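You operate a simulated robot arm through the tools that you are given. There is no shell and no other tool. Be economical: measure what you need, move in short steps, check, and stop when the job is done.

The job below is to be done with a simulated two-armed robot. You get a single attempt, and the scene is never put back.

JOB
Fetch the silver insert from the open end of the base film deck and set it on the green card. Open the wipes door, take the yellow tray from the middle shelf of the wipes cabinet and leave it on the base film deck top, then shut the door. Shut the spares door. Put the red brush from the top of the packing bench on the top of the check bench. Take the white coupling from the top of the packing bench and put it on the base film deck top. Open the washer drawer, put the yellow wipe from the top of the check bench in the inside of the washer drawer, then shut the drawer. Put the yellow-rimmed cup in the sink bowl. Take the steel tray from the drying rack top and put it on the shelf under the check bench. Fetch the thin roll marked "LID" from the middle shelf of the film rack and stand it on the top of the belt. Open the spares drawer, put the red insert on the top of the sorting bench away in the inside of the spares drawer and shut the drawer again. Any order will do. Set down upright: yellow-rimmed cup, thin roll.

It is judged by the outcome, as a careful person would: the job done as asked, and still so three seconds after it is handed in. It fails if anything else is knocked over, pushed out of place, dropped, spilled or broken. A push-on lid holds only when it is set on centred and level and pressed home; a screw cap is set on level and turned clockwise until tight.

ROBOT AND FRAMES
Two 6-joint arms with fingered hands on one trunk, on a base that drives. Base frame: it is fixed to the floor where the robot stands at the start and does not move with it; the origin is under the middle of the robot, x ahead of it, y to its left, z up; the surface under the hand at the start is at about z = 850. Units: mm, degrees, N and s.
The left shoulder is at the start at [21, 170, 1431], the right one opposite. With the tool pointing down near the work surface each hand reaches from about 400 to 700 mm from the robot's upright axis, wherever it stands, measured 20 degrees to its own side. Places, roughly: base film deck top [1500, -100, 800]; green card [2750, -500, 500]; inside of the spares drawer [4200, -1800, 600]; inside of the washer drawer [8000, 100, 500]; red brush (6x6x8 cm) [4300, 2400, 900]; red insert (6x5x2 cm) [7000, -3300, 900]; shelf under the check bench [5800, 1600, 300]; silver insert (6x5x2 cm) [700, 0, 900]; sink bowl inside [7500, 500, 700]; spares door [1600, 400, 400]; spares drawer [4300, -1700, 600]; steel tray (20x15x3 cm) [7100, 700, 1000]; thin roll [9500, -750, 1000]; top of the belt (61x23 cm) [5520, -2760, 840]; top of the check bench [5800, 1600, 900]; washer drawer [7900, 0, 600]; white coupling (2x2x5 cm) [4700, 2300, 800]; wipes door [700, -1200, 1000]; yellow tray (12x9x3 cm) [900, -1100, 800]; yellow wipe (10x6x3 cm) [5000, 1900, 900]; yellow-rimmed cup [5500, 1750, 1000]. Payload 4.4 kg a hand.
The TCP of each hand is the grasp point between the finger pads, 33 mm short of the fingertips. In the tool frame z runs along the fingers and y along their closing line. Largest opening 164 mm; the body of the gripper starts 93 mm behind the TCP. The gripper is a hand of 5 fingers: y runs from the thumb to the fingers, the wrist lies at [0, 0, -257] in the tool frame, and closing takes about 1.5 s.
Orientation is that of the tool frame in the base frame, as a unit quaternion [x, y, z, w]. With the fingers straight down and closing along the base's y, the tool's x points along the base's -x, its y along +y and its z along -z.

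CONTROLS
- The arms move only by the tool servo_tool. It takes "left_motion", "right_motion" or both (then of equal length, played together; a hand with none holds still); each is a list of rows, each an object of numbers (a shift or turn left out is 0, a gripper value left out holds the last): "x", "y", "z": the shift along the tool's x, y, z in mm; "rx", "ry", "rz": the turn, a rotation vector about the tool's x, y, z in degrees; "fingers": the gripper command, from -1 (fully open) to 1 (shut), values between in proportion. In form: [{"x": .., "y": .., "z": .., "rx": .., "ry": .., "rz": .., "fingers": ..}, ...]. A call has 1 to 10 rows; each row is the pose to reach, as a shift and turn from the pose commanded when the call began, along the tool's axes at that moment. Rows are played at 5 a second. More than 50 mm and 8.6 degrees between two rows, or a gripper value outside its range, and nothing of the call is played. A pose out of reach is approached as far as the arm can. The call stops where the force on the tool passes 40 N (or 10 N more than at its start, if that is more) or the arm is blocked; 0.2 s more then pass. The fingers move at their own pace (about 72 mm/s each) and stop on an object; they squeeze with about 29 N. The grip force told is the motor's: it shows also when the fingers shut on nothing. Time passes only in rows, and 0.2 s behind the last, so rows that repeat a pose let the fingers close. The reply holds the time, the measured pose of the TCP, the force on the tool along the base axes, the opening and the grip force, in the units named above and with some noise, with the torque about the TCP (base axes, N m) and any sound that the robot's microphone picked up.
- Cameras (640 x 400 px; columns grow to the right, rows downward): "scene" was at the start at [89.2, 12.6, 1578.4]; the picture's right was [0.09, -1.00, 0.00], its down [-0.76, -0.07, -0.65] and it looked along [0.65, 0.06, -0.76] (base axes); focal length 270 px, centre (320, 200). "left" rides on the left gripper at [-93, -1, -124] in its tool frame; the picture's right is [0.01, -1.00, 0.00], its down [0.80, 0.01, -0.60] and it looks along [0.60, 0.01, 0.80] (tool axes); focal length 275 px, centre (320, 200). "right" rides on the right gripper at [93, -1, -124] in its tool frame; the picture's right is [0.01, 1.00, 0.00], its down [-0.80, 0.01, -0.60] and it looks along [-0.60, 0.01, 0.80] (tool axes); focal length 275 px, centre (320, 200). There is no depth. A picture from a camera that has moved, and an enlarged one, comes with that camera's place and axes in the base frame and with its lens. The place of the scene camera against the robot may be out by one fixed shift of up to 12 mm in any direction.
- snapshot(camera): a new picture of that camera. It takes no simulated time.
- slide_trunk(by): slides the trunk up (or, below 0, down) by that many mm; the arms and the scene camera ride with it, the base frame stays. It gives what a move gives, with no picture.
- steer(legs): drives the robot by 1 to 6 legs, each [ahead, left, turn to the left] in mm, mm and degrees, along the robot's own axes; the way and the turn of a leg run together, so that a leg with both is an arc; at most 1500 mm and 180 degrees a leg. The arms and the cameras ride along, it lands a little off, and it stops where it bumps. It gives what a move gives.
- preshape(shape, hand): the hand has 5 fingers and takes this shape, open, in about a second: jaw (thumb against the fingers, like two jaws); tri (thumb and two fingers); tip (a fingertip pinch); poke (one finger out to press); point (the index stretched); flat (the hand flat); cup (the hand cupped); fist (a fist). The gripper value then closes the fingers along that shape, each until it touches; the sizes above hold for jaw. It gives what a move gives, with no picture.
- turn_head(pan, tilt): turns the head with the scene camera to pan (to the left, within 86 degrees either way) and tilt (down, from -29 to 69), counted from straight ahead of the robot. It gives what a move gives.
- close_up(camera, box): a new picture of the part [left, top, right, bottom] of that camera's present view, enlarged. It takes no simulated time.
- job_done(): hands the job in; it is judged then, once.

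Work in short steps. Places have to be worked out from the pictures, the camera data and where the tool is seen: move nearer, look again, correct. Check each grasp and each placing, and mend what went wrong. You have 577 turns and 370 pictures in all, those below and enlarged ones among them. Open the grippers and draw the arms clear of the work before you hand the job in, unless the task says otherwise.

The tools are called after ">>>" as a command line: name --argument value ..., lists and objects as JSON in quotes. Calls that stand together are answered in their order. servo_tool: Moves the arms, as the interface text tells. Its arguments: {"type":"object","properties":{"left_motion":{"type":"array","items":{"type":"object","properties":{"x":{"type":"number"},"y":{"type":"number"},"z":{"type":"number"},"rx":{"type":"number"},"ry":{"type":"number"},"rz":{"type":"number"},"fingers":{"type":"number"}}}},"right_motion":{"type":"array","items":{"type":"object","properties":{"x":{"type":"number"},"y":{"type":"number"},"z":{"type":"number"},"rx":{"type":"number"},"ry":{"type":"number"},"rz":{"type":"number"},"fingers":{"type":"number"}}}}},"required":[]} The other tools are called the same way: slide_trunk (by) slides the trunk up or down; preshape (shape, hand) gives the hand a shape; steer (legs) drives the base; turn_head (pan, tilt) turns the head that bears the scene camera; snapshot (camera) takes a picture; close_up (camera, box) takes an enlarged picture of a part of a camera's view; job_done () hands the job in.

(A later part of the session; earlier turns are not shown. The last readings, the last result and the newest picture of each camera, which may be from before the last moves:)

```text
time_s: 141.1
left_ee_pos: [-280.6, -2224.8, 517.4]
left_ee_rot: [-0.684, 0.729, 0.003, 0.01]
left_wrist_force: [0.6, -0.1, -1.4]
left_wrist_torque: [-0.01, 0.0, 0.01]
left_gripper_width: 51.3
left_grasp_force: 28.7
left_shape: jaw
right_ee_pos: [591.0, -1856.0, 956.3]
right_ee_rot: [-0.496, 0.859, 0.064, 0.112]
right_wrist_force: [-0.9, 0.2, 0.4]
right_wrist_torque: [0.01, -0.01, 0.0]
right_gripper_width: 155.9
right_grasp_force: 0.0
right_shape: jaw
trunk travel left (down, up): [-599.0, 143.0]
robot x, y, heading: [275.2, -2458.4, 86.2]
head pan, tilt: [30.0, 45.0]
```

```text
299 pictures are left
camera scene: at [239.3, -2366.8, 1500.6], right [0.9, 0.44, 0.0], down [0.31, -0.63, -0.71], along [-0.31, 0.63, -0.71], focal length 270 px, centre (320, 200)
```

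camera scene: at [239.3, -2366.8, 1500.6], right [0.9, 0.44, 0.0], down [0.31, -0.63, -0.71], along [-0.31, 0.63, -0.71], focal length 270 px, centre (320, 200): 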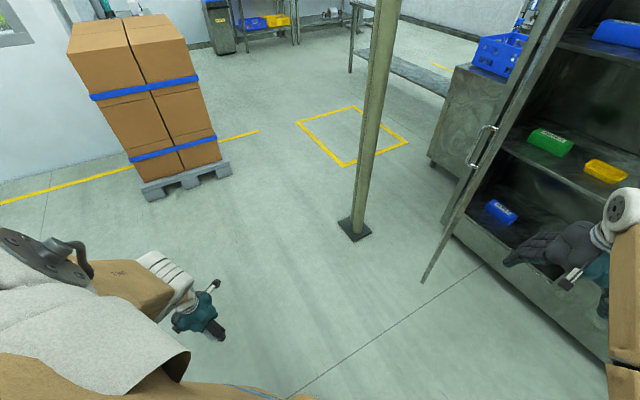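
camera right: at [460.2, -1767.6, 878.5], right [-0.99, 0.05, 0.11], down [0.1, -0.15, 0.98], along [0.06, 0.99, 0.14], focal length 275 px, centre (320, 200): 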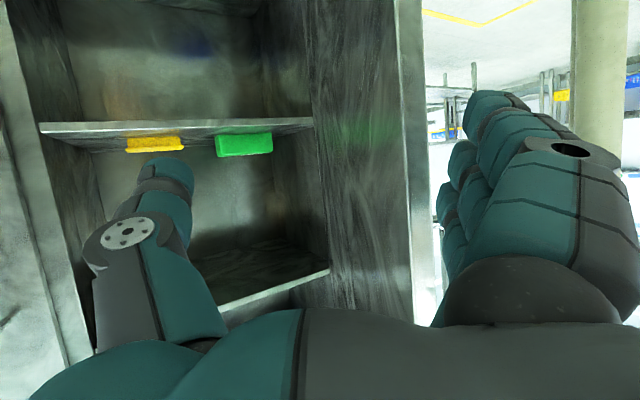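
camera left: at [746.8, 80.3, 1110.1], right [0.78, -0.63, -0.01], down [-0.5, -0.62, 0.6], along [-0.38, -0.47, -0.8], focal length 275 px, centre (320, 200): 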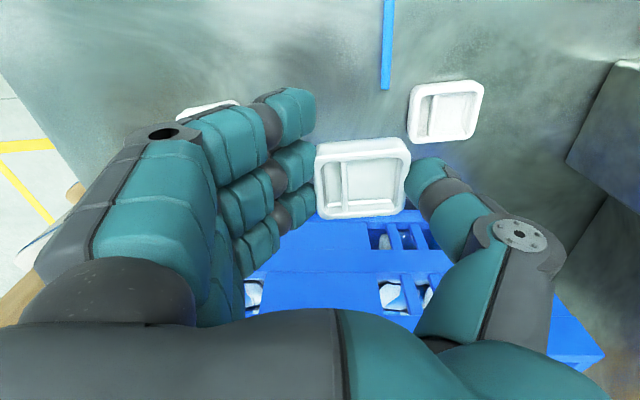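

The left arm is tucked clear. I lower the trunk 85 and drive most of the way in, then check.

>>> slide_trunk --by -85

>>> steer --legs '[[502, -112, 0]]'

>>> turn_head --pan 0 --tilt 30

>>> snapshot --camera "scene"

>>> snapshot --camera "right"

```text
time_s: 142.3
left_ee_pos: [-282.1, -2230.6, 430.6]
left_ee_rot: [-0.684, 0.73, -0.001, 0.006]
left_wrist_force: [0.2, -0.1, -0.5]
left_wrist_torque: [0.02, 0.05, -0.01]
left_gripper_width: 51.1
left_grasp_force: 29.4
left_shape: jaw
right_ee_pos: [592.0, -1855.2, 871.4]
right_ee_rot: [-0.496, 0.859, 0.066, 0.112]
right_wrist_force: [-0.3, 0.7, 0.7]
right_wrist_torque: [0.0, 0.01, 0.02]
right_gripper_width: 155.7
right_grasp_force: 0.1
right_shape: jaw
trunk travel left (down, up): [-514.0, 228.0]
robot x, y, heading: [274.8, -2460.2, 86.3]
head pan, tilt: [30.0, 45.0]
```

```text
time_s: 145.3
left_ee_pos: [-131.3, -1732.7, 428.9]
left_ee_rot: [-0.682, 0.732, -0.002, 0.005]
left_wrist_force: [0.5, 0.5, -1.7]
left_wrist_torque: [-0.01, 0.02, -0.02]
left_gripper_width: 51.1
left_grasp_force: 28.9
left_shape: jaw
right_ee_pos: [744.6, -1362.2, 870.9]
right_ee_rot: [-0.494, 0.86, 0.064, 0.112]
right_wrist_force: [0.4, 0.3, -0.3]
right_wrist_torque: [0.01, -0.02, -0.01]
right_gripper_width: 156.0
right_grasp_force: 0.1
right_shape: jaw
trunk travel left (down, up): [-514.0, 228.0]
robot x, y, heading: [423.9, -1962.0, 85.8]
head pan, tilt: [30.0, 45.0]
```

```text
time_s: 146.3
left_ee_pos: [-129.8, -1732.5, 430.1]
left_ee_rot: [-0.681, 0.732, -0.002, 0.005]
left_wrist_force: [-0.5, 0.5, -1.9]
left_wrist_torque: [0.01, 0.02, 0.01]
left_gripper_width: 51.2
left_grasp_force: 28.9
left_shape: jaw
right_ee_pos: [743.5, -1362.3, 870.2]
right_ee_rot: [-0.494, 0.86, 0.064, 0.112]
right_wrist_force: [-1.0, 0.4, 0.4]
right_wrist_torque: [-0.05, -0.02, -0.02]
right_gripper_width: 155.8
right_grasp_force: 0.1
right_shape: jaw
trunk travel left (down, up): [-514.0, 228.0]
robot x, y, heading: [419.5, -1963.0, 85.8]
head pan, tilt: [0.0, 30.0]
```

```text
298 pictures are left
camera scene: at [431.3, -1850.5, 1438.0], right [1.0, -0.07, 0.0], down [-0.04, -0.5, -0.87], along [0.06, 0.86, -0.5], focal length 270 px, centre (320, 200)
```

scene: 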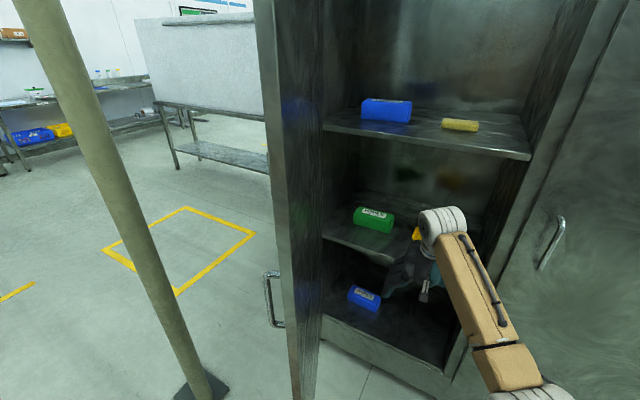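

```text
297 pictures are left
camera right: at [685.5, -1467.8, 966.9], right [-0.87, 0.49, 0.0], down [0.3, 0.54, 0.78], along [0.39, 0.68, -0.62], focal length 275 px, centre (320, 200)
```

right: 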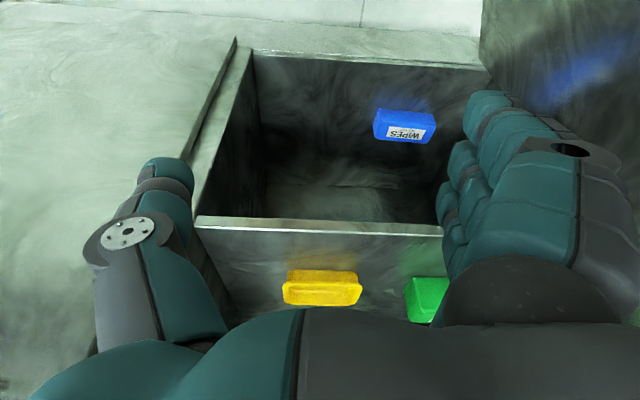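

The tray is straight ahead in line with the hand, 317 mm further. I drive 250 of that and look.

>>> steer --legs '[[225, -109, 0]]'

>>> snapshot --camera "right"

>>> snapshot --camera "scene"

```text
time_s: 148.1
left_ee_pos: [-8.8, -1523.3, 430.0]
left_ee_rot: [-0.684, 0.73, -0.001, 0.005]
left_wrist_force: [-0.8, 0.3, -0.6]
left_wrist_torque: [-0.02, 0.08, 0.02]
left_gripper_width: 51.0
left_grasp_force: 29.2
left_shape: jaw
right_ee_pos: [865.7, -1144.7, 870.4]
right_ee_rot: [-0.496, 0.859, 0.064, 0.112]
right_wrist_force: [0.7, 1.0, -0.4]
right_wrist_torque: [-0.07, 0.0, -0.02]
right_gripper_width: 155.6
right_grasp_force: 0.1
right_shape: jaw
trunk travel left (down, up): [-514.0, 228.0]
robot x, y, heading: [546.2, -1749.0, 86.0]
head pan, tilt: [0.0, 30.0]
```

```text
296 pictures are left
camera right: at [806.3, -1251.5, 966.2], right [-0.87, 0.49, 0.0], down [0.3, 0.54, 0.78], along [0.38, 0.68, -0.62], focal length 275 px, centre (320, 200)
```

right: 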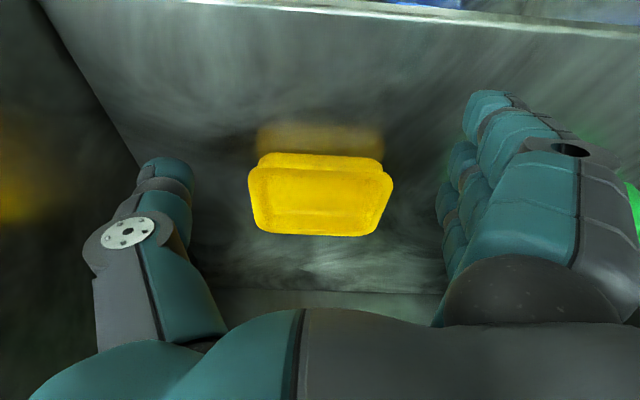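

```text
295 pictures are left
camera scene: at [555.1, -1635.6, 1437.9], right [1.0, -0.07, 0.0], down [-0.03, -0.5, -0.87], along [0.06, 0.86, -0.5], focal length 270 px, centre (320, 200)
```

scene: 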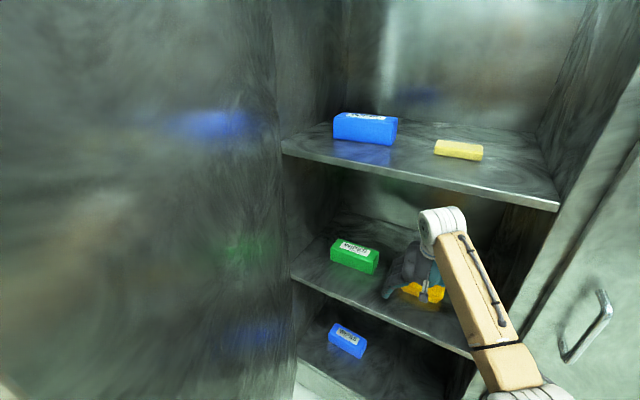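

Centred. I extend forward 76 and go down to 834.

>>> servo_tool --right_motion '[{"x": -25, "z": 7}, {"x": -50, "z": 13}, {"x": -73, "z": 20}, {"x": -69, "z": 37}, {"x": -64, "z": 55}, {"x": -64, "z": 55}]'

>>> snapshot --camera "right"

```text
time_s: 149.5
left_ee_pos: [-9.2, -1523.2, 430.4]
left_ee_rot: [-0.684, 0.729, -0.001, 0.005]
left_wrist_force: [-0.1, 0.9, -1.2]
left_wrist_torque: [0.0, 0.04, -0.01]
left_gripper_width: 50.9
left_grasp_force: 28.6
left_shape: jaw
right_ee_pos: [900.9, -1078.9, 834.9]
right_ee_rot: [-0.497, 0.858, 0.064, 0.112]
right_wrist_force: [0.0, -0.4, 0.7]
right_wrist_torque: [0.01, 0.01, -0.02]
right_gripper_width: 155.9
right_grasp_force: 0.1
right_shape: jaw
trunk travel left (down, up): [-514.0, 228.0]
robot x, y, heading: [545.3, -1750.5, 86.2]
head pan, tilt: [0.0, 30.0]
```

```text
294 pictures are left
camera right: at [843.1, -1184.3, 930.7], right [-0.87, 0.49, 0.0], down [0.3, 0.54, 0.79], along [0.38, 0.68, -0.62], focal length 275 px, centre (320, 200)
```

right: 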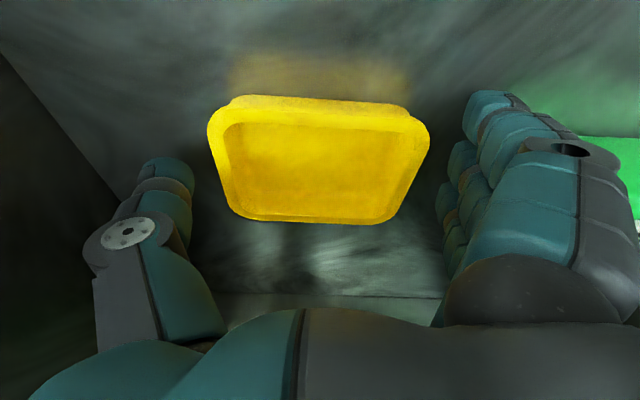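

Aligned. I lower 8 mm and close on the tray.

>>> servo_tool --right_motion '[{"x": 2, "z": 8}, {"x": 2, "z": 8, "fingers": 0}, {"x": 2, "z": 8, "fingers": 0.5}, {"x": 2, "z": 8, "fingers": 1}, {"x": 2, "z": 8, "fingers": 1}, {"x": 2, "z": 8, "fingers": 1}, {"x": 2, "z": 8, "fingers": 1}]'

>>> snapshot --camera "right"

```text
time_s: 151.1
left_ee_pos: [-8.3, -1522.0, 430.2]
left_ee_rot: [-0.684, 0.73, -0.001, 0.005]
left_wrist_force: [0.5, 0.2, -1.6]
left_wrist_torque: [0.0, 0.07, -0.03]
left_gripper_width: 50.9
left_grasp_force: 28.4
left_shape: jaw
right_ee_pos: [901.9, -1080.2, 828.9]
right_ee_rot: [-0.497, 0.858, 0.065, 0.112]
right_wrist_force: [-0.7, -1.4, 6.7]
right_wrist_torque: [-0.3, -0.49, -0.18]
right_gripper_width: 103.2
right_grasp_force: 28.9
right_shape: jaw
trunk travel left (down, up): [-514.0, 228.0]
robot x, y, heading: [545.6, -1748.9, 85.9]
head pan, tilt: [0.0, 30.0]
```

```text
293 pictures are left
camera right: at [843.3, -1186.1, 923.8], right [-0.87, 0.49, 0.0], down [0.3, 0.54, 0.79], along [0.39, 0.68, -0.62], focal length 275 px, centre (320, 200)
```

right: 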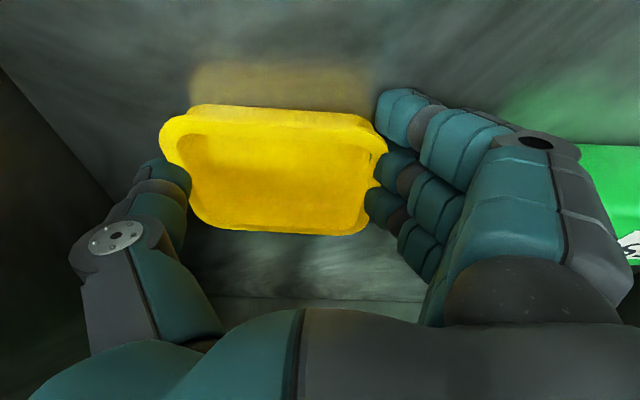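

Gripped (103 mm under the rim). I lift with the trunk 45 mm and check.

>>> slide_trunk --by 45

>>> snapshot --camera "right"

```text
time_s: 152.0
left_ee_pos: [-8.9, -1522.7, 475.7]
left_ee_rot: [-0.684, 0.73, -0.001, 0.005]
left_wrist_force: [-0.3, 0.4, -1.6]
left_wrist_torque: [-0.01, -0.02, 0.0]
left_gripper_width: 51.1
left_grasp_force: 28.3
left_shape: jaw
right_ee_pos: [903.0, -1080.5, 871.4]
right_ee_rot: [-0.497, 0.858, 0.065, 0.111]
right_wrist_force: [-0.5, -0.2, -0.4]
right_wrist_torque: [0.03, -0.01, 0.0]
right_gripper_width: 103.3
right_grasp_force: 28.9
right_shape: jaw
trunk travel left (down, up): [-559.0, 183.0]
robot x, y, heading: [546.4, -1750.3, 86.1]
head pan, tilt: [0.0, 30.0]
```

```text
292 pictures are left
camera right: at [843.7, -1186.2, 966.3], right [-0.87, 0.49, 0.0], down [0.3, 0.54, 0.78], along [0.38, 0.68, -0.62], focal length 275 px, centre (320, 200)
```

right: 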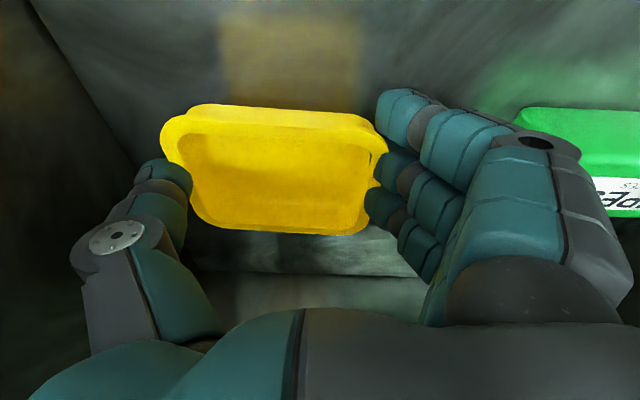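

The tray is lifted. I back straight out of the cabinet.

>>> steer --legs '[[-539, 264, 0]]'

>>> steer --legs '[[0, 0, -26]]'

>>> turn_head --pan 15 --tilt 30

>>> snapshot --camera "scene"

```text
time_s: 155.4
left_ee_pos: [-299.9, -2043.4, 475.7]
left_ee_rot: [-0.677, 0.736, 0.0, 0.005]
left_wrist_force: [0.1, 0.6, -1.4]
left_wrist_torque: [0.01, 0.0, 0.03]
left_gripper_width: 51.1
left_grasp_force: 29.1
left_shape: jaw
right_ee_pos: [619.5, -1620.3, 871.3]
right_ee_rot: [-0.488, 0.863, 0.064, 0.113]
right_wrist_force: [0.0, -0.5, 0.6]
right_wrist_torque: [0.04, 0.01, 0.02]
right_gripper_width: 103.4
right_grasp_force: 29.4
right_shape: jaw
trunk travel left (down, up): [-559.0, 183.0]
robot x, y, heading: [254.8, -2284.1, 84.9]
head pan, tilt: [0.0, 30.0]
```

```text
time_s: 157.1
left_ee_pos: [-141.1, -1828.1, 475.2]
left_ee_rot: [-0.495, 0.869, -0.002, 0.004]
left_wrist_force: [0.7, -0.7, -1.1]
left_wrist_torque: [0.03, 0.04, 0.03]
left_gripper_width: 50.9
left_grasp_force: 29.2
left_shape: jaw
right_ee_pos: [871.3, -1846.8, 870.2]
right_ee_rot: [-0.283, 0.95, 0.038, 0.123]
right_wrist_force: [0.1, 0.5, -1.1]
right_wrist_torque: [0.02, 0.06, 0.02]
right_gripper_width: 103.5
right_grasp_force: 29.0
right_shape: jaw
trunk travel left (down, up): [-559.0, 183.0]
robot x, y, heading: [248.4, -2280.9, 59.2]
head pan, tilt: [0.0, 30.0]
```

```text
time_s: 157.9
left_ee_pos: [-141.3, -1827.5, 474.6]
left_ee_rot: [-0.494, 0.869, -0.002, 0.004]
left_wrist_force: [0.1, -0.4, -0.2]
left_wrist_torque: [0.02, 0.01, 0.05]
left_gripper_width: 51.1
left_grasp_force: 28.9
left_shape: jaw
right_ee_pos: [870.8, -1846.2, 871.3]
right_ee_rot: [-0.282, 0.951, 0.036, 0.124]
right_wrist_force: [-0.1, -0.2, -1.0]
right_wrist_torque: [0.02, 0.0, -0.01]
right_gripper_width: 103.6
right_grasp_force: 29.0
right_shape: jaw
trunk travel left (down, up): [-559.0, 183.0]
robot x, y, heading: [250.0, -2278.7, 59.2]
head pan, tilt: [15.0, 30.0]
```

```text
291 pictures are left
camera scene: at [283.6, -2176.7, 1483.1], right [0.96, -0.27, 0.0], down [-0.14, -0.48, -0.87], along [0.24, 0.83, -0.5], focal length 270 px, centre (320, 200)
```

scene: 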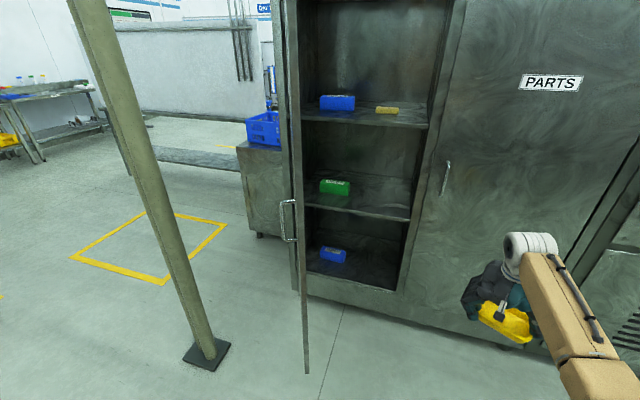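

I raise the left hand forward, staying left of the open door, to use it for pushing the door shut.

>>> servo_tool --left_motion '[{"x": -30, "y": -10, "z": -36}, {"x": -60, "y": -20, "z": -73}, {"x": -90, "y": -30, "z": -110}, {"x": -120, "y": -40, "z": -146}, {"x": -150, "y": -50, "z": -183}, {"x": -180, "y": -60, "z": -220}]'

>>> servo_tool --left_motion '[{"x": -22, "y": -14, "z": -34, "rz": -7}, {"x": -44, "y": -29, "z": -68, "rz": -14}, {"x": -66, "y": -43, "z": -102, "rz": -21}, {"x": -88, "y": -58, "z": -136, "rz": -28}, {"x": -110, "y": -72, "z": -170, "rz": -35}, {"x": -133, "y": -87, "z": -205, "rz": -42}]'

>>> snapshot --camera "scene"

```text
time_s: 159.3
left_ee_pos: [-31.2, -1617.9, 613.0]
left_ee_rot: [-0.495, 0.869, -0.003, 0.002]
left_wrist_force: [0.1, -0.6, -1.9]
left_wrist_torque: [0.07, 0.02, -0.01]
left_gripper_width: 51.1
left_grasp_force: 29.4
left_shape: jaw
left hand out of reach, approached as far as the arm can: row 1, 2, 3, 4, 5, 6
right_ee_pos: [872.1, -1846.1, 870.3]
right_ee_rot: [-0.282, 0.951, 0.038, 0.123]
right_wrist_force: [0.6, 0.4, -0.9]
right_wrist_torque: [-0.02, 0.04, -0.01]
right_gripper_width: 103.4
right_grasp_force: 28.9
right_shape: jaw
trunk travel left (down, up): [-559.0, 183.0]
robot x, y, heading: [250.1, -2282.7, 59.2]
head pan, tilt: [15.0, 30.0]
```

```text
time_s: 160.7
left_ee_pos: [122.2, -1495.9, 803.8]
left_ee_rot: [0.774, -0.633, 0.004, -0.001]
left_wrist_force: [-0.7, -0.6, -2.9]
left_wrist_torque: [0.07, -0.02, 0.02]
left_gripper_width: 50.9
left_grasp_force: 28.8
left_shape: jaw
left hand out of reach, approached as far as the arm can: row 1, 2, 3, 4, 5, 6
right_ee_pos: [871.9, -1846.4, 869.8]
right_ee_rot: [-0.282, 0.951, 0.037, 0.124]
right_wrist_force: [0.4, -0.1, -1.0]
right_wrist_torque: [0.03, 0.07, 0.03]
right_gripper_width: 103.1
right_grasp_force: 29.4
right_shape: jaw
trunk travel left (down, up): [-559.0, 183.0]
robot x, y, heading: [252.9, -2283.0, 58.9]
head pan, tilt: [15.0, 30.0]
```

```text
290 pictures are left
camera scene: at [285.1, -2177.0, 1483.1], right [0.96, -0.27, 0.0], down [-0.14, -0.48, -0.87], along [0.23, 0.83, -0.5], focal length 270 px, centre (320, 200)
```

scene: 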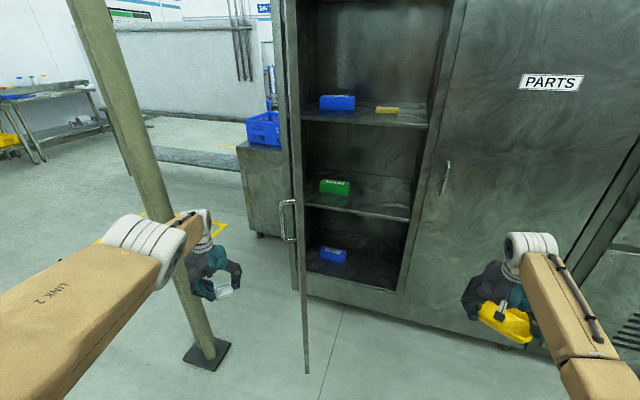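

I drive forward 220 with the left hand beside the door, then sidestep right to push it.

>>> steer --legs '[[220, 0, 0]]'

>>> steer --legs '[[0, -300, 0]]'

>>> snapshot --camera "scene"

```text
time_s: 162.4
left_ee_pos: [234.1, -1303.3, 801.5]
left_ee_rot: [0.774, -0.633, 0.006, -0.002]
left_wrist_force: [0.3, -0.6, -0.2]
left_wrist_torque: [-0.04, 0.08, 0.02]
left_gripper_width: 51.0
left_grasp_force: 29.7
left_shape: jaw
right_ee_pos: [984.7, -1652.2, 870.9]
right_ee_rot: [-0.285, 0.95, 0.038, 0.123]
right_wrist_force: [0.2, -0.2, -0.4]
right_wrist_torque: [-0.04, 0.03, 0.03]
right_gripper_width: 103.5
right_grasp_force: 29.2
right_shape: jaw
trunk travel left (down, up): [-559.0, 183.0]
robot x, y, heading: [365.8, -2087.7, 59.6]
head pan, tilt: [15.0, 30.0]
```

```text
time_s: 164.4
left_ee_pos: [492.3, -1458.4, 803.8]
left_ee_rot: [0.775, -0.632, 0.004, -0.002]
left_wrist_force: [-0.4, -1.1, -1.8]
left_wrist_torque: [0.0, 0.04, -0.01]
left_gripper_width: 51.7
left_grasp_force: 29.0
left_shape: jaw
right_ee_pos: [1245.0, -1806.5, 870.6]
right_ee_rot: [-0.284, 0.95, 0.037, 0.123]
right_wrist_force: [0.1, -0.6, -1.0]
right_wrist_torque: [0.04, 0.01, -0.02]
right_gripper_width: 103.3
right_grasp_force: 28.8
right_shape: jaw
trunk travel left (down, up): [-559.0, 183.0]
robot x, y, heading: [627.7, -2243.2, 59.6]
head pan, tilt: [15.0, 30.0]
```

```text
289 pictures are left
camera scene: at [658.4, -2139.3, 1483.1], right [0.96, -0.27, 0.0], down [-0.13, -0.48, -0.87], along [0.23, 0.83, -0.5], focal length 270 px, centre (320, 200)
```

scene: 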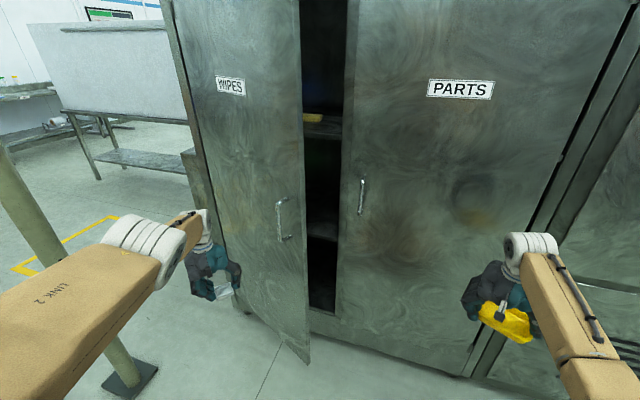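

The door is now under 40° open. I sidestep right a little more, and pull the tray hand back so I can then push forward.

>>> steer --legs '[[0, -170, 0]]'

>>> servo_tool --right_motion '[{"x": 18, "y": -38, "z": -5}, {"x": 37, "y": -77, "z": -10}, {"x": 55, "y": -115, "z": -14}, {"x": 74, "y": -154, "z": -19}, {"x": 92, "y": -192, "z": -24}]'

>>> snapshot --camera "scene"

```text
time_s: 165.9
left_ee_pos: [636.1, -1545.4, 803.7]
left_ee_rot: [0.777, -0.63, 0.004, -0.002]
left_wrist_force: [0.6, -0.3, -0.9]
left_wrist_torque: [0.01, 0.09, 0.01]
left_gripper_width: 51.6
left_grasp_force: 29.2
left_shape: jaw
right_ee_pos: [1388.1, -1890.2, 871.4]
right_ee_rot: [-0.287, 0.949, 0.038, 0.123]
right_wrist_force: [-1.1, -1.1, -0.9]
right_wrist_torque: [0.06, 0.05, 0.02]
right_gripper_width: 103.4
right_grasp_force: 30.0
right_shape: jaw
trunk travel left (down, up): [-559.0, 183.0]
robot x, y, heading: [771.3, -2332.9, 59.8]
head pan, tilt: [15.0, 30.0]
```

```text
time_s: 167.1
left_ee_pos: [634.6, -1545.4, 803.6]
left_ee_rot: [0.777, -0.63, 0.004, -0.002]
left_wrist_force: [-0.9, 0.2, -0.7]
left_wrist_torque: [0.02, 0.01, -0.03]
left_gripper_width: 51.7
left_grasp_force: 29.3
left_shape: jaw
right_ee_pos: [1413.8, -2104.1, 871.3]
right_ee_rot: [-0.286, 0.949, 0.039, 0.124]
right_wrist_force: [-0.3, -0.8, 0.1]
right_wrist_torque: [0.02, 0.01, 0.0]
right_gripper_width: 103.5
right_grasp_force: 28.9
right_shape: jaw
trunk travel left (down, up): [-559.0, 183.0]
robot x, y, heading: [770.4, -2330.6, 59.5]
head pan, tilt: [15.0, 30.0]
```

```text
288 pictures are left
camera scene: at [804.2, -2226.5, 1483.2], right [0.96, -0.26, 0.0], down [-0.13, -0.48, -0.87], along [0.23, 0.84, -0.5], focal length 270 px, centre (320, 200)
```

scene: 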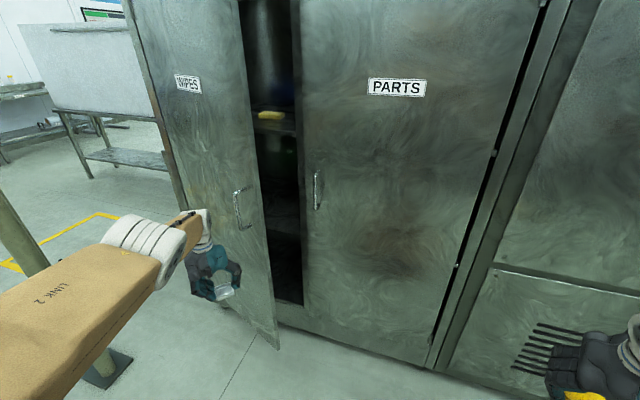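

Now I push forward 200 against the door face.

>>> steer --legs '[[200, 0, 0]]'

>>> snapshot --camera "scene"

```text
time_s: 168.7
left_ee_pos: [735.4, -1375.5, 802.6]
left_ee_rot: [0.776, -0.631, 0.006, -0.002]
left_wrist_force: [0.2, 0.2, -1.1]
left_wrist_torque: [-0.05, 0.03, 0.02]
left_gripper_width: 51.9
left_grasp_force: 28.7
left_shape: jaw
right_ee_pos: [1514.4, -1935.0, 870.9]
right_ee_rot: [-0.286, 0.95, 0.037, 0.123]
right_wrist_force: [1.5, 0.2, -1.7]
right_wrist_torque: [-0.03, 0.05, -0.02]
right_gripper_width: 103.3
right_grasp_force: 28.5
right_shape: jaw
trunk travel left (down, up): [-559.0, 183.0]
robot x, y, heading: [874.7, -2162.6, 59.3]
head pan, tilt: [15.0, 30.0]
```

```text
287 pictures are left
camera scene: at [903.4, -2055.1, 1482.9], right [0.96, -0.27, 0.0], down [-0.13, -0.48, -0.87], along [0.23, 0.83, -0.5], focal length 270 px, centre (320, 200)
```

scene: 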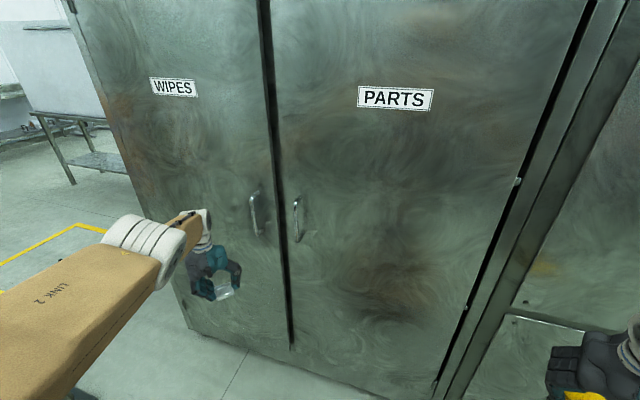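

Almost shut. I push on in a small step and look closely at the gap.

>>> steer --legs '[[60, 0, 0]]'

>>> close_up --camera "scene" --box '[160, 100, 400, 370]'

```text
time_s: 169.7
left_ee_pos: [768.1, -1324.3, 800.8]
left_ee_rot: [0.775, -0.632, 0.004, -0.001]
left_wrist_force: [-0.3, 0.4, -1.0]
left_wrist_torque: [-0.04, 0.09, 0.0]
left_gripper_width: 51.6
left_grasp_force: 29.2
left_shape: jaw
right_ee_pos: [1546.8, -1882.4, 869.4]
right_ee_rot: [-0.285, 0.95, 0.036, 0.122]
right_wrist_force: [-0.6, 1.2, -0.8]
right_wrist_torque: [-0.05, 0.05, -0.04]
right_gripper_width: 103.4
right_grasp_force: 28.9
right_shape: jaw
trunk travel left (down, up): [-559.0, 183.0]
robot x, y, heading: [899.6, -2109.8, 59.4]
head pan, tilt: [15.0, 30.0]
```

```text
1.48 times, centred on (280, 235) of scene
camera zoom: at [934.9, -2001.9, 1482.8], right [0.96, -0.27, 0.0], down [-0.13, -0.48, -0.86], along [0.23, 0.83, -0.5], focal length 401 px, centre (379, 148)
```

zoom: 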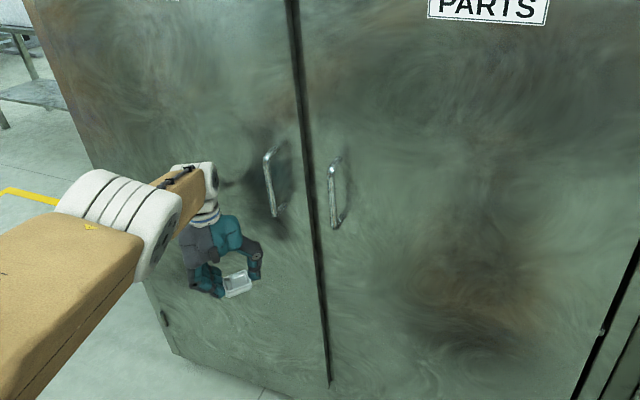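

>>> steer --legs '[[40, 0, 0]]'

>>> snapshot --camera "scene"

```text
time_s: 170.7
left_ee_pos: [777.3, -1298.3, 795.0]
left_ee_rot: [0.78, -0.625, 0.008, 0.007]
left_wrist_force: [0.3, 0.6, -1.1]
left_wrist_torque: [-0.02, 0.04, 0.03]
left_gripper_width: 51.6
left_grasp_force: 28.9
left_shape: jaw
right_ee_pos: [1563.7, -1847.7, 870.2]
right_ee_rot: [-0.286, 0.949, 0.038, 0.124]
right_wrist_force: [-0.9, 0.0, -0.3]
right_wrist_torque: [0.02, 0.02, -0.02]
right_gripper_width: 103.4
right_grasp_force: 29.1
right_shape: jaw
trunk travel left (down, up): [-559.0, 183.0]
robot x, y, heading: [920.1, -2072.7, 59.9]
head pan, tilt: [15.0, 30.0]
stopped in leg 1: the force on the tool passed its limit at 50 N (the readings are from after the stop); the commanded pose is now the measured one
```

```text
285 pictures are left
camera scene: at [952.5, -1971.5, 1483.1], right [0.96, -0.26, 0.0], down [-0.13, -0.48, -0.87], along [0.23, 0.83, -0.5], focal length 270 px, centre (320, 200)
```

scene: 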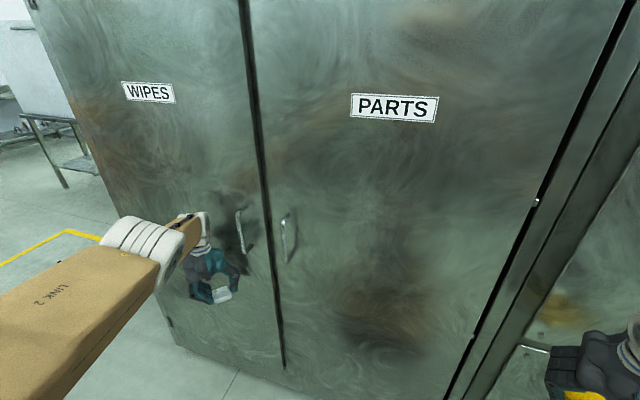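

The door is shut. I back off and drive along the cabinets toward the far end of the line, then look.

>>> steer --legs '[[-380, 0, 0], [0, 0, -90], [700, 0, 0]]'

>>> turn_head --pan 35 --tilt 15

>>> snapshot --camera "scene"

```text
time_s: 180.3
left_ee_pos: [2122.1, -2572.2, 796.2]
left_ee_rot: [-0.127, 0.992, 0.001, -0.01]
left_wrist_force: [0.7, 0.3, -1.5]
left_wrist_torque: [0.04, 0.02, 0.0]
left_gripper_width: 51.8
left_grasp_force: 29.4
left_shape: jaw
right_ee_pos: [1600.6, -3376.1, 872.1]
right_ee_rot: [0.456, 0.881, -0.059, 0.115]
right_wrist_force: [0.6, 0.3, -1.1]
right_wrist_torque: [-0.01, -0.02, 0.03]
right_gripper_width: 103.6
right_grasp_force: 29.1
right_shape: jaw
trunk travel left (down, up): [-559.0, 183.0]
robot x, y, heading: [1350.2, -2742.4, -28.2]
head pan, tilt: [15.0, 30.0]
```

```text
time_s: 181.1
left_ee_pos: [2122.6, -2572.2, 797.0]
left_ee_rot: [-0.127, 0.992, 0.0, -0.01]
left_wrist_force: [-0.6, -0.1, -0.9]
left_wrist_torque: [0.03, -0.02, 0.02]
left_gripper_width: 51.8
left_grasp_force: 28.7
left_shape: jaw
right_ee_pos: [1598.7, -3376.7, 871.0]
right_ee_rot: [0.455, 0.881, -0.059, 0.116]
right_wrist_force: [-0.2, 0.8, 0.6]
right_wrist_torque: [0.01, 0.0, 0.0]
right_gripper_width: 103.8
right_grasp_force: 28.9
right_shape: jaw
trunk travel left (down, up): [-559.0, 183.0]
robot x, y, heading: [1352.6, -2738.2, -28.5]
head pan, tilt: [35.0, 15.0]
```

```text
284 pictures are left
camera scene: at [1456.3, -2731.7, 1507.2], right [0.11, -0.99, 0.0], down [-0.26, -0.03, -0.97], along [0.96, 0.11, -0.26], focal length 270 px, centre (320, 200)
```

scene: 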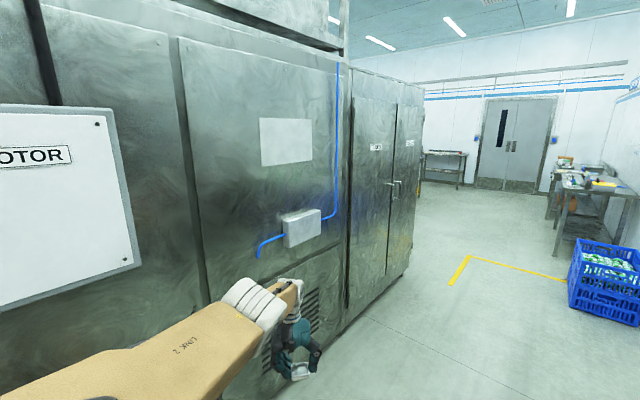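

The cabinet line runs to about a=5200. I drive further along it.

>>> steer --legs '[[0, 0, -1.5], [1300, -50, 0], [1300, 0, 0]]'

>>> turn_head --pan 50 --tilt 20

>>> snapshot --camera "scene"

>>> turn_head --pan 0 --tilt 20

>>> snapshot --camera "scene"

```text
time_s: 193.9
left_ee_pos: [4310.7, -3856.3, 795.7]
left_ee_rot: [-0.131, 0.991, 0.001, -0.01]
left_wrist_force: [0.1, 0.2, -1.5]
left_wrist_torque: [0.04, -0.01, 0.01]
left_gripper_width: 51.8
left_grasp_force: 29.2
left_shape: jaw
right_ee_pos: [3796.7, -4665.5, 871.9]
right_ee_rot: [0.45, 0.883, -0.058, 0.116]
right_wrist_force: [-0.3, -0.1, -1.5]
right_wrist_torque: [0.06, 0.0, 0.04]
right_gripper_width: 103.5
right_grasp_force: 28.8
right_shape: jaw
trunk travel left (down, up): [-559.0, 183.0]
robot x, y, heading: [3539.6, -4038.5, -27.7]
head pan, tilt: [35.0, 15.0]
```

```text
time_s: 194.7
left_ee_pos: [4311.3, -3856.1, 794.6]
left_ee_rot: [-0.132, 0.991, 0.0, -0.01]
left_wrist_force: [0.3, 0.1, -0.4]
left_wrist_torque: [0.01, 0.01, -0.01]
left_gripper_width: 51.3
left_grasp_force: 28.9
left_shape: jaw
right_ee_pos: [3797.1, -4666.4, 871.5]
right_ee_rot: [0.449, 0.884, -0.058, 0.116]
right_wrist_force: [0.1, -0.6, 0.1]
right_wrist_torque: [0.06, -0.01, -0.01]
right_gripper_width: 103.5
right_grasp_force: 29.2
right_shape: jaw
trunk travel left (down, up): [-559.0, 183.0]
robot x, y, heading: [3541.4, -4034.4, -27.9]
head pan, tilt: [50.0, 20.0]
```

```text
283 pictures are left
camera scene: at [3640.3, -3999.3, 1499.2], right [0.38, -0.93, 0.0], down [-0.32, -0.13, -0.94], along [0.87, 0.35, -0.34], focal length 270 px, centre (320, 200)
```

scene: 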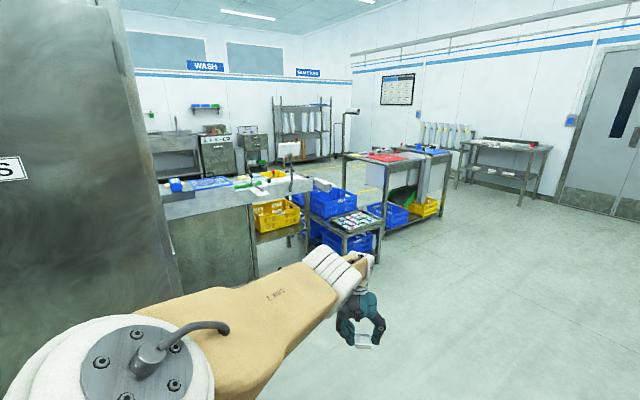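

```text
time_s: 195.8
left_ee_pos: [4311.2, -3856.2, 795.4]
left_ee_rot: [-0.132, 0.991, 0.0, -0.011]
left_wrist_force: [-0.7, -0.8, -1.9]
left_wrist_torque: [0.02, -0.02, 0.03]
left_gripper_width: 51.3
left_grasp_force: 29.2
left_shape: jaw
right_ee_pos: [3797.3, -4666.1, 870.8]
right_ee_rot: [0.449, 0.884, -0.058, 0.116]
right_wrist_force: [-0.4, -0.2, -1.3]
right_wrist_torque: [0.02, -0.04, -0.01]
right_gripper_width: 103.6
right_grasp_force: 28.6
right_shape: jaw
trunk travel left (down, up): [-559.0, 183.0]
robot x, y, heading: [3543.9, -4031.7, -27.7]
head pan, tilt: [0.0, 20.0]
```

```text
282 pictures are left
camera scene: at [3636.4, -4077.8, 1499.1], right [-0.47, -0.89, 0.0], down [-0.3, 0.16, -0.94], along [0.83, -0.44, -0.34], focal length 270 px, centre (320, 200)
```

scene: 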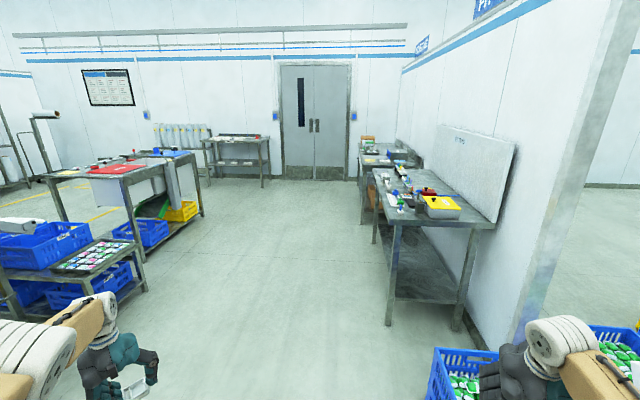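

The way to the aisle is round the sorting bench's far end. I bring the right arm in, sidestep toward mid-corridor and drive on.

>>> servo_tool --right_motion '[{"x": -18, "y": 38, "z": 5}, {"x": -37, "y": 77, "z": 10}, {"x": -55, "y": 115, "z": 14}, {"x": -74, "y": 154, "z": 19}, {"x": -92, "y": 192, "z": 24}]'

>>> steer --legs '[[0, 300, -2.3], [1400, 0, 0], [1400, 0, 0]]'

>>> snapshot --camera "scene"

```text
time_s: 197.1
left_ee_pos: [4312.0, -3856.1, 796.3]
left_ee_rot: [-0.131, 0.991, 0.001, -0.012]
left_wrist_force: [-0.4, -0.5, -0.7]
left_wrist_torque: [0.0, 0.02, -0.03]
left_gripper_width: 51.6
left_grasp_force: 28.9
left_shape: jaw
right_ee_pos: [4008.1, -4633.7, 872.6]
right_ee_rot: [0.449, 0.884, -0.059, 0.116]
right_wrist_force: [-0.3, 1.0, -2.1]
right_wrist_torque: [-0.03, 0.01, 0.01]
right_gripper_width: 103.4
right_grasp_force: 29.2
right_shape: jaw
trunk travel left (down, up): [-559.0, 183.0]
robot x, y, heading: [3540.2, -4034.6, -27.8]
head pan, tilt: [0.0, 20.0]
```

```text
time_s: 212.5
left_ee_pos: [6903.2, -5110.8, 797.2]
left_ee_rot: [-0.101, 0.995, 0.001, -0.01]
left_wrist_force: [0.1, -0.1, -1.3]
left_wrist_torque: [0.04, 0.0, -0.01]
left_gripper_width: 51.8
left_grasp_force: 29.1
left_shape: jaw
right_ee_pos: [6552.3, -5867.3, 871.3]
right_ee_rot: [0.477, 0.869, -0.061, 0.115]
right_wrist_force: [0.1, 1.1, -1.2]
right_wrist_torque: [0.01, -0.01, -0.03]
right_gripper_width: 103.7
right_grasp_force: 29.0
right_shape: jaw
trunk travel left (down, up): [-559.0, 183.0]
robot x, y, heading: [6121.8, -5241.0, -31.4]
head pan, tilt: [0.0, 20.0]
```

```text
281 pictures are left
camera scene: at [6216.0, -5290.6, 1499.1], right [-0.52, -0.85, 0.0], down [-0.29, 0.18, -0.94], along [0.8, -0.49, -0.34], focal length 270 px, centre (320, 200)
```

scene: 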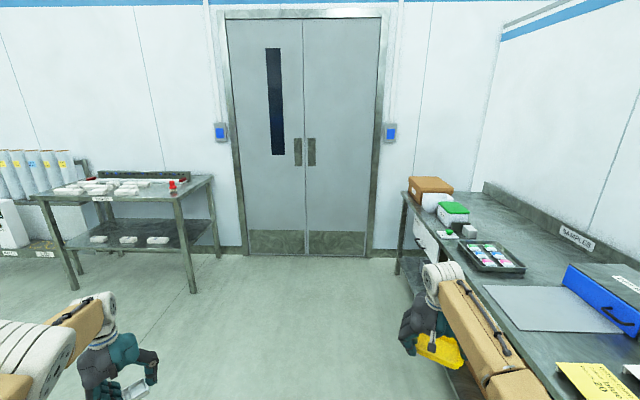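

The right hand is close to the bench; I look left to see the passage.

>>> turn_head --pan 65 --tilt 25

>>> snapshot --camera "scene"

```text
time_s: 213.8
left_ee_pos: [6903.6, -5110.4, 795.6]
left_ee_rot: [-0.1, 0.995, 0.001, -0.011]
left_wrist_force: [0.0, 0.0, -1.7]
left_wrist_torque: [0.0, 0.02, 0.01]
left_gripper_width: 51.7
left_grasp_force: 28.7
left_shape: jaw
right_ee_pos: [6551.9, -5867.3, 872.4]
right_ee_rot: [0.477, 0.869, -0.062, 0.114]
right_wrist_force: [0.6, 0.3, -1.0]
right_wrist_torque: [0.05, 0.0, -0.02]
right_gripper_width: 103.4
right_grasp_force: 29.0
right_shape: jaw
trunk travel left (down, up): [-559.0, 183.0]
robot x, y, heading: [6124.1, -5243.2, -31.5]
head pan, tilt: [65.0, 25.0]
```

```text
280 pictures are left
camera scene: at [6213.0, -5190.9, 1491.1], right [0.55, -0.83, 0.0], down [-0.35, -0.23, -0.91], along [0.75, 0.5, -0.42], focal length 270 px, centre (320, 200)
```

scene: 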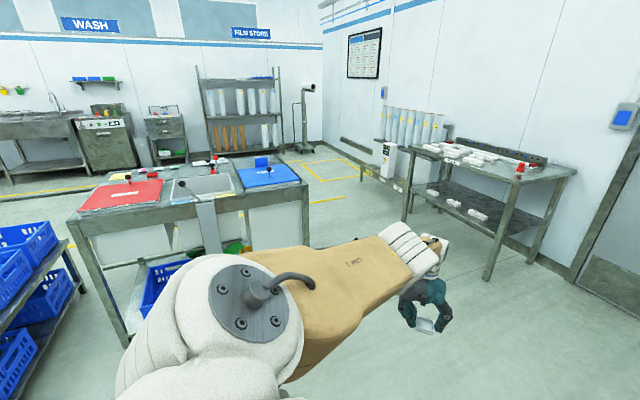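

The passage between sorting bench and wall bench is at about a=9250. I drive round through it.

>>> steer --legs '[[0, 450, 1.5], [1050, 0, 0], [0, 0, 90], [0, -300, 0]]'

>>> turn_head --pan 0 --tilt 25

>>> snapshot --camera "scene"

```text
time_s: 227.2
left_ee_pos: [7343.1, -4733.6, 797.2]
left_ee_rot: [0.804, -0.594, 0.007, 0.008]
left_wrist_force: [0.9, -1.0, -1.2]
left_wrist_torque: [0.01, 0.07, 0.0]
left_gripper_width: 51.6
left_grasp_force: 29.0
left_shape: jaw
right_ee_pos: [8131.0, -5010.9, 871.6]
right_ee_rot: [-0.322, 0.938, 0.044, 0.122]
right_wrist_force: [-0.2, -0.9, 0.1]
right_wrist_torque: [0.04, 0.1, 0.02]
right_gripper_width: 103.4
right_grasp_force: 29.0
right_shape: jaw
trunk travel left (down, up): [-559.0, 183.0]
robot x, y, heading: [7545.8, -5501.3, 64.3]
head pan, tilt: [65.0, 25.0]
```

```text
time_s: 228.5
left_ee_pos: [7343.3, -4733.7, 794.9]
left_ee_rot: [0.804, -0.594, 0.008, 0.008]
left_wrist_force: [0.3, 0.2, -0.4]
left_wrist_torque: [-0.01, 0.03, -0.02]
left_gripper_width: 51.7
left_grasp_force: 29.0
left_shape: jaw
right_ee_pos: [8130.1, -5009.9, 872.9]
right_ee_rot: [-0.323, 0.937, 0.043, 0.122]
right_wrist_force: [0.3, -1.0, -0.4]
right_wrist_torque: [0.02, 0.0, 0.01]
right_gripper_width: 103.4
right_grasp_force: 28.9
right_shape: jaw
trunk travel left (down, up): [-559.0, 183.0]
robot x, y, heading: [7547.6, -5495.6, 63.7]
head pan, tilt: [0.0, 25.0]
```

```text
279 pictures are left
camera scene: at [7594.3, -5396.2, 1491.0], right [0.9, -0.43, 0.0], down [-0.18, -0.38, -0.91], along [0.39, 0.82, -0.42], focal length 270 px, centre (320, 200)
```

scene: 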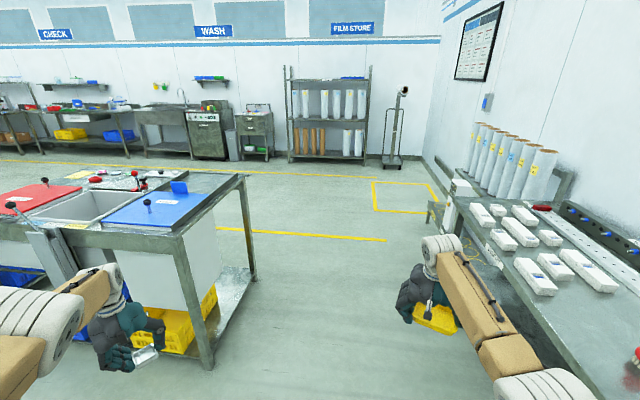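

Both hands must be kept narrow for this gap. I bring the left hand in toward the middle, then drive through.

>>> servo_tool --left_motion '[{"x": 25, "y": -32, "rz": 5.4}, {"x": 49, "y": -63, "rz": 10.8}, {"x": 74, "y": -95, "rz": 16.2}, {"x": 99, "y": -127, "rz": 21.6}, {"x": 123, "y": -158, "rz": 27}, {"x": 148, "y": -190, "rz": 32.4}, {"x": 173, "y": -222, "rz": 37.8}, {"x": 198, "y": -254, "rz": 43.2}]'

>>> steer --legs '[[0, 0, -3.7], [800, 0, 0]]'

>>> snapshot --camera "scene"

```text
time_s: 230.3
left_ee_pos: [7655.7, -4819.8, 782.9]
left_ee_rot: [-0.528, 0.849, -0.009, -0.007]
left_wrist_force: [1.3, -0.3, -0.9]
left_wrist_torque: [0.01, 0.05, 0.0]
left_gripper_width: 51.8
left_grasp_force: 28.7
left_shape: jaw
left hand out of reach, approached as far as the arm can: row 1, 2, 3, 4, 5, 6, 7, 8
right_ee_pos: [8130.8, -5011.0, 871.8]
right_ee_rot: [-0.323, 0.937, 0.044, 0.122]
right_wrist_force: [0.1, 0.9, -1.1]
right_wrist_torque: [0.01, 0.06, 0.02]
right_gripper_width: 103.4
right_grasp_force: 29.0
right_shape: jaw
trunk travel left (down, up): [-559.0, 183.0]
robot x, y, heading: [7546.8, -5494.3, 64.1]
head pan, tilt: [0.0, 25.0]
```

```text
time_s: 235.1
left_ee_pos: [8117.1, -4136.3, 782.2]
left_ee_rot: [-0.492, 0.871, -0.01, -0.006]
left_wrist_force: [0.1, -0.6, -1.9]
left_wrist_torque: [-0.06, 0.03, -0.03]
left_gripper_width: 51.5
left_grasp_force: 29.0
left_shape: jaw
right_ee_pos: [8574.9, -4367.4, 871.3]
right_ee_rot: [-0.283, 0.95, 0.038, 0.124]
right_wrist_force: [0.1, 0.8, -0.2]
right_wrist_torque: [0.01, -0.02, 0.02]
right_gripper_width: 103.4
right_grasp_force: 29.3
right_shape: jaw
trunk travel left (down, up): [-559.0, 183.0]
robot x, y, heading: [7954.5, -4803.3, 59.0]
head pan, tilt: [0.0, 25.0]
```

```text
278 pictures are left
camera scene: at [8007.4, -4705.3, 1491.0], right [0.86, -0.51, 0.0], down [-0.22, -0.36, -0.91], along [0.46, 0.78, -0.42], focal length 270 px, centre (320, 200)
```

scene: 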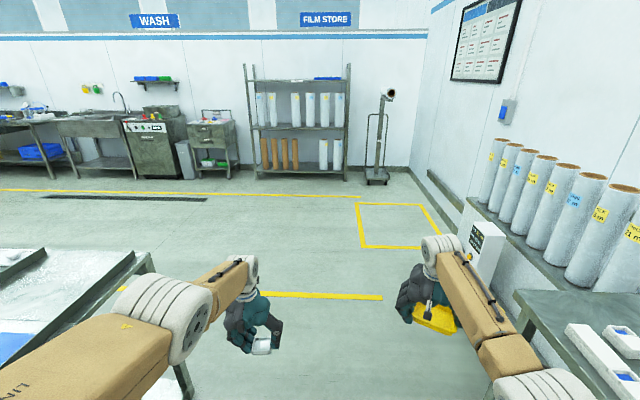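

Through the gap. I drive on into the aisle, turn left and go along it toward the base film deck.

>>> steer --legs '[[1200, 0, 0], [1200, 0, 0], [0, 0, 90], [1400, 0, 0], [1400, 0, 0]]'

>>> turn_head --pan 20 --tilt 15

>>> snapshot --camera "scene"

```text
time_s: 263.9
left_ee_pos: [6303.2, -886.3, 781.9]
left_ee_rot: [0.953, -0.303, 0.013, -0.001]
left_wrist_force: [0.7, -0.3, -1.4]
left_wrist_torque: [-0.04, 0.01, 0.0]
left_gripper_width: 51.3
left_grasp_force: 29.0
left_shape: jaw
right_ee_pos: [6566.9, -448.9, 871.8]
right_ee_rot: [0.854, -0.505, -0.112, -0.065]
right_wrist_force: [-0.4, 0.2, -0.4]
right_wrist_torque: [-0.04, 0.01, 0.01]
right_gripper_width: 103.4
right_grasp_force: 29.0
right_shape: jaw
trunk travel left (down, up): [-559.0, 183.0]
robot x, y, heading: [6956.5, -1103.5, 144.9]
head pan, tilt: [0.0, 25.0]
```

```text
time_s: 264.7
left_ee_pos: [6301.8, -886.8, 782.1]
left_ee_rot: [0.953, -0.304, 0.012, -0.002]
left_wrist_force: [0.4, 0.2, -2.0]
left_wrist_torque: [0.01, 0.04, -0.02]
left_gripper_width: 51.7
left_grasp_force: 29.1
left_shape: jaw
right_ee_pos: [6567.1, -448.0, 871.9]
right_ee_rot: [0.853, -0.505, -0.112, -0.065]
right_wrist_force: [-0.9, -0.2, -0.6]
right_wrist_torque: [-0.01, -0.01, -0.01]
right_gripper_width: 103.8
right_grasp_force: 29.4
right_shape: jaw
trunk travel left (down, up): [-559.0, 183.0]
robot x, y, heading: [6956.5, -1100.9, 144.8]
head pan, tilt: [20.0, 15.0]
```

```text
277 pictures are left
camera scene: at [6853.9, -1063.2, 1507.2], right [0.26, 0.97, 0.0], down [0.25, -0.07, -0.97], along [-0.93, 0.25, -0.26], focal length 270 px, centre (320, 200)
```

scene: 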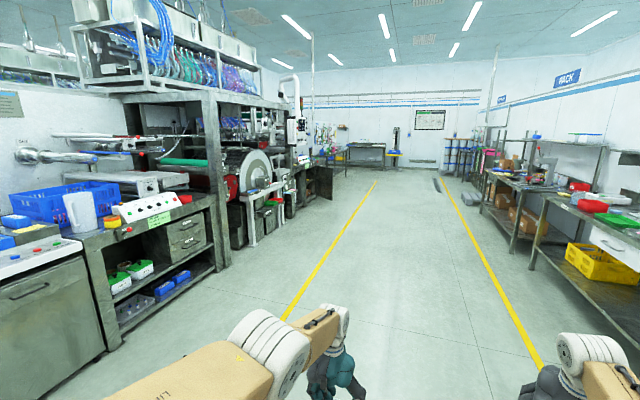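

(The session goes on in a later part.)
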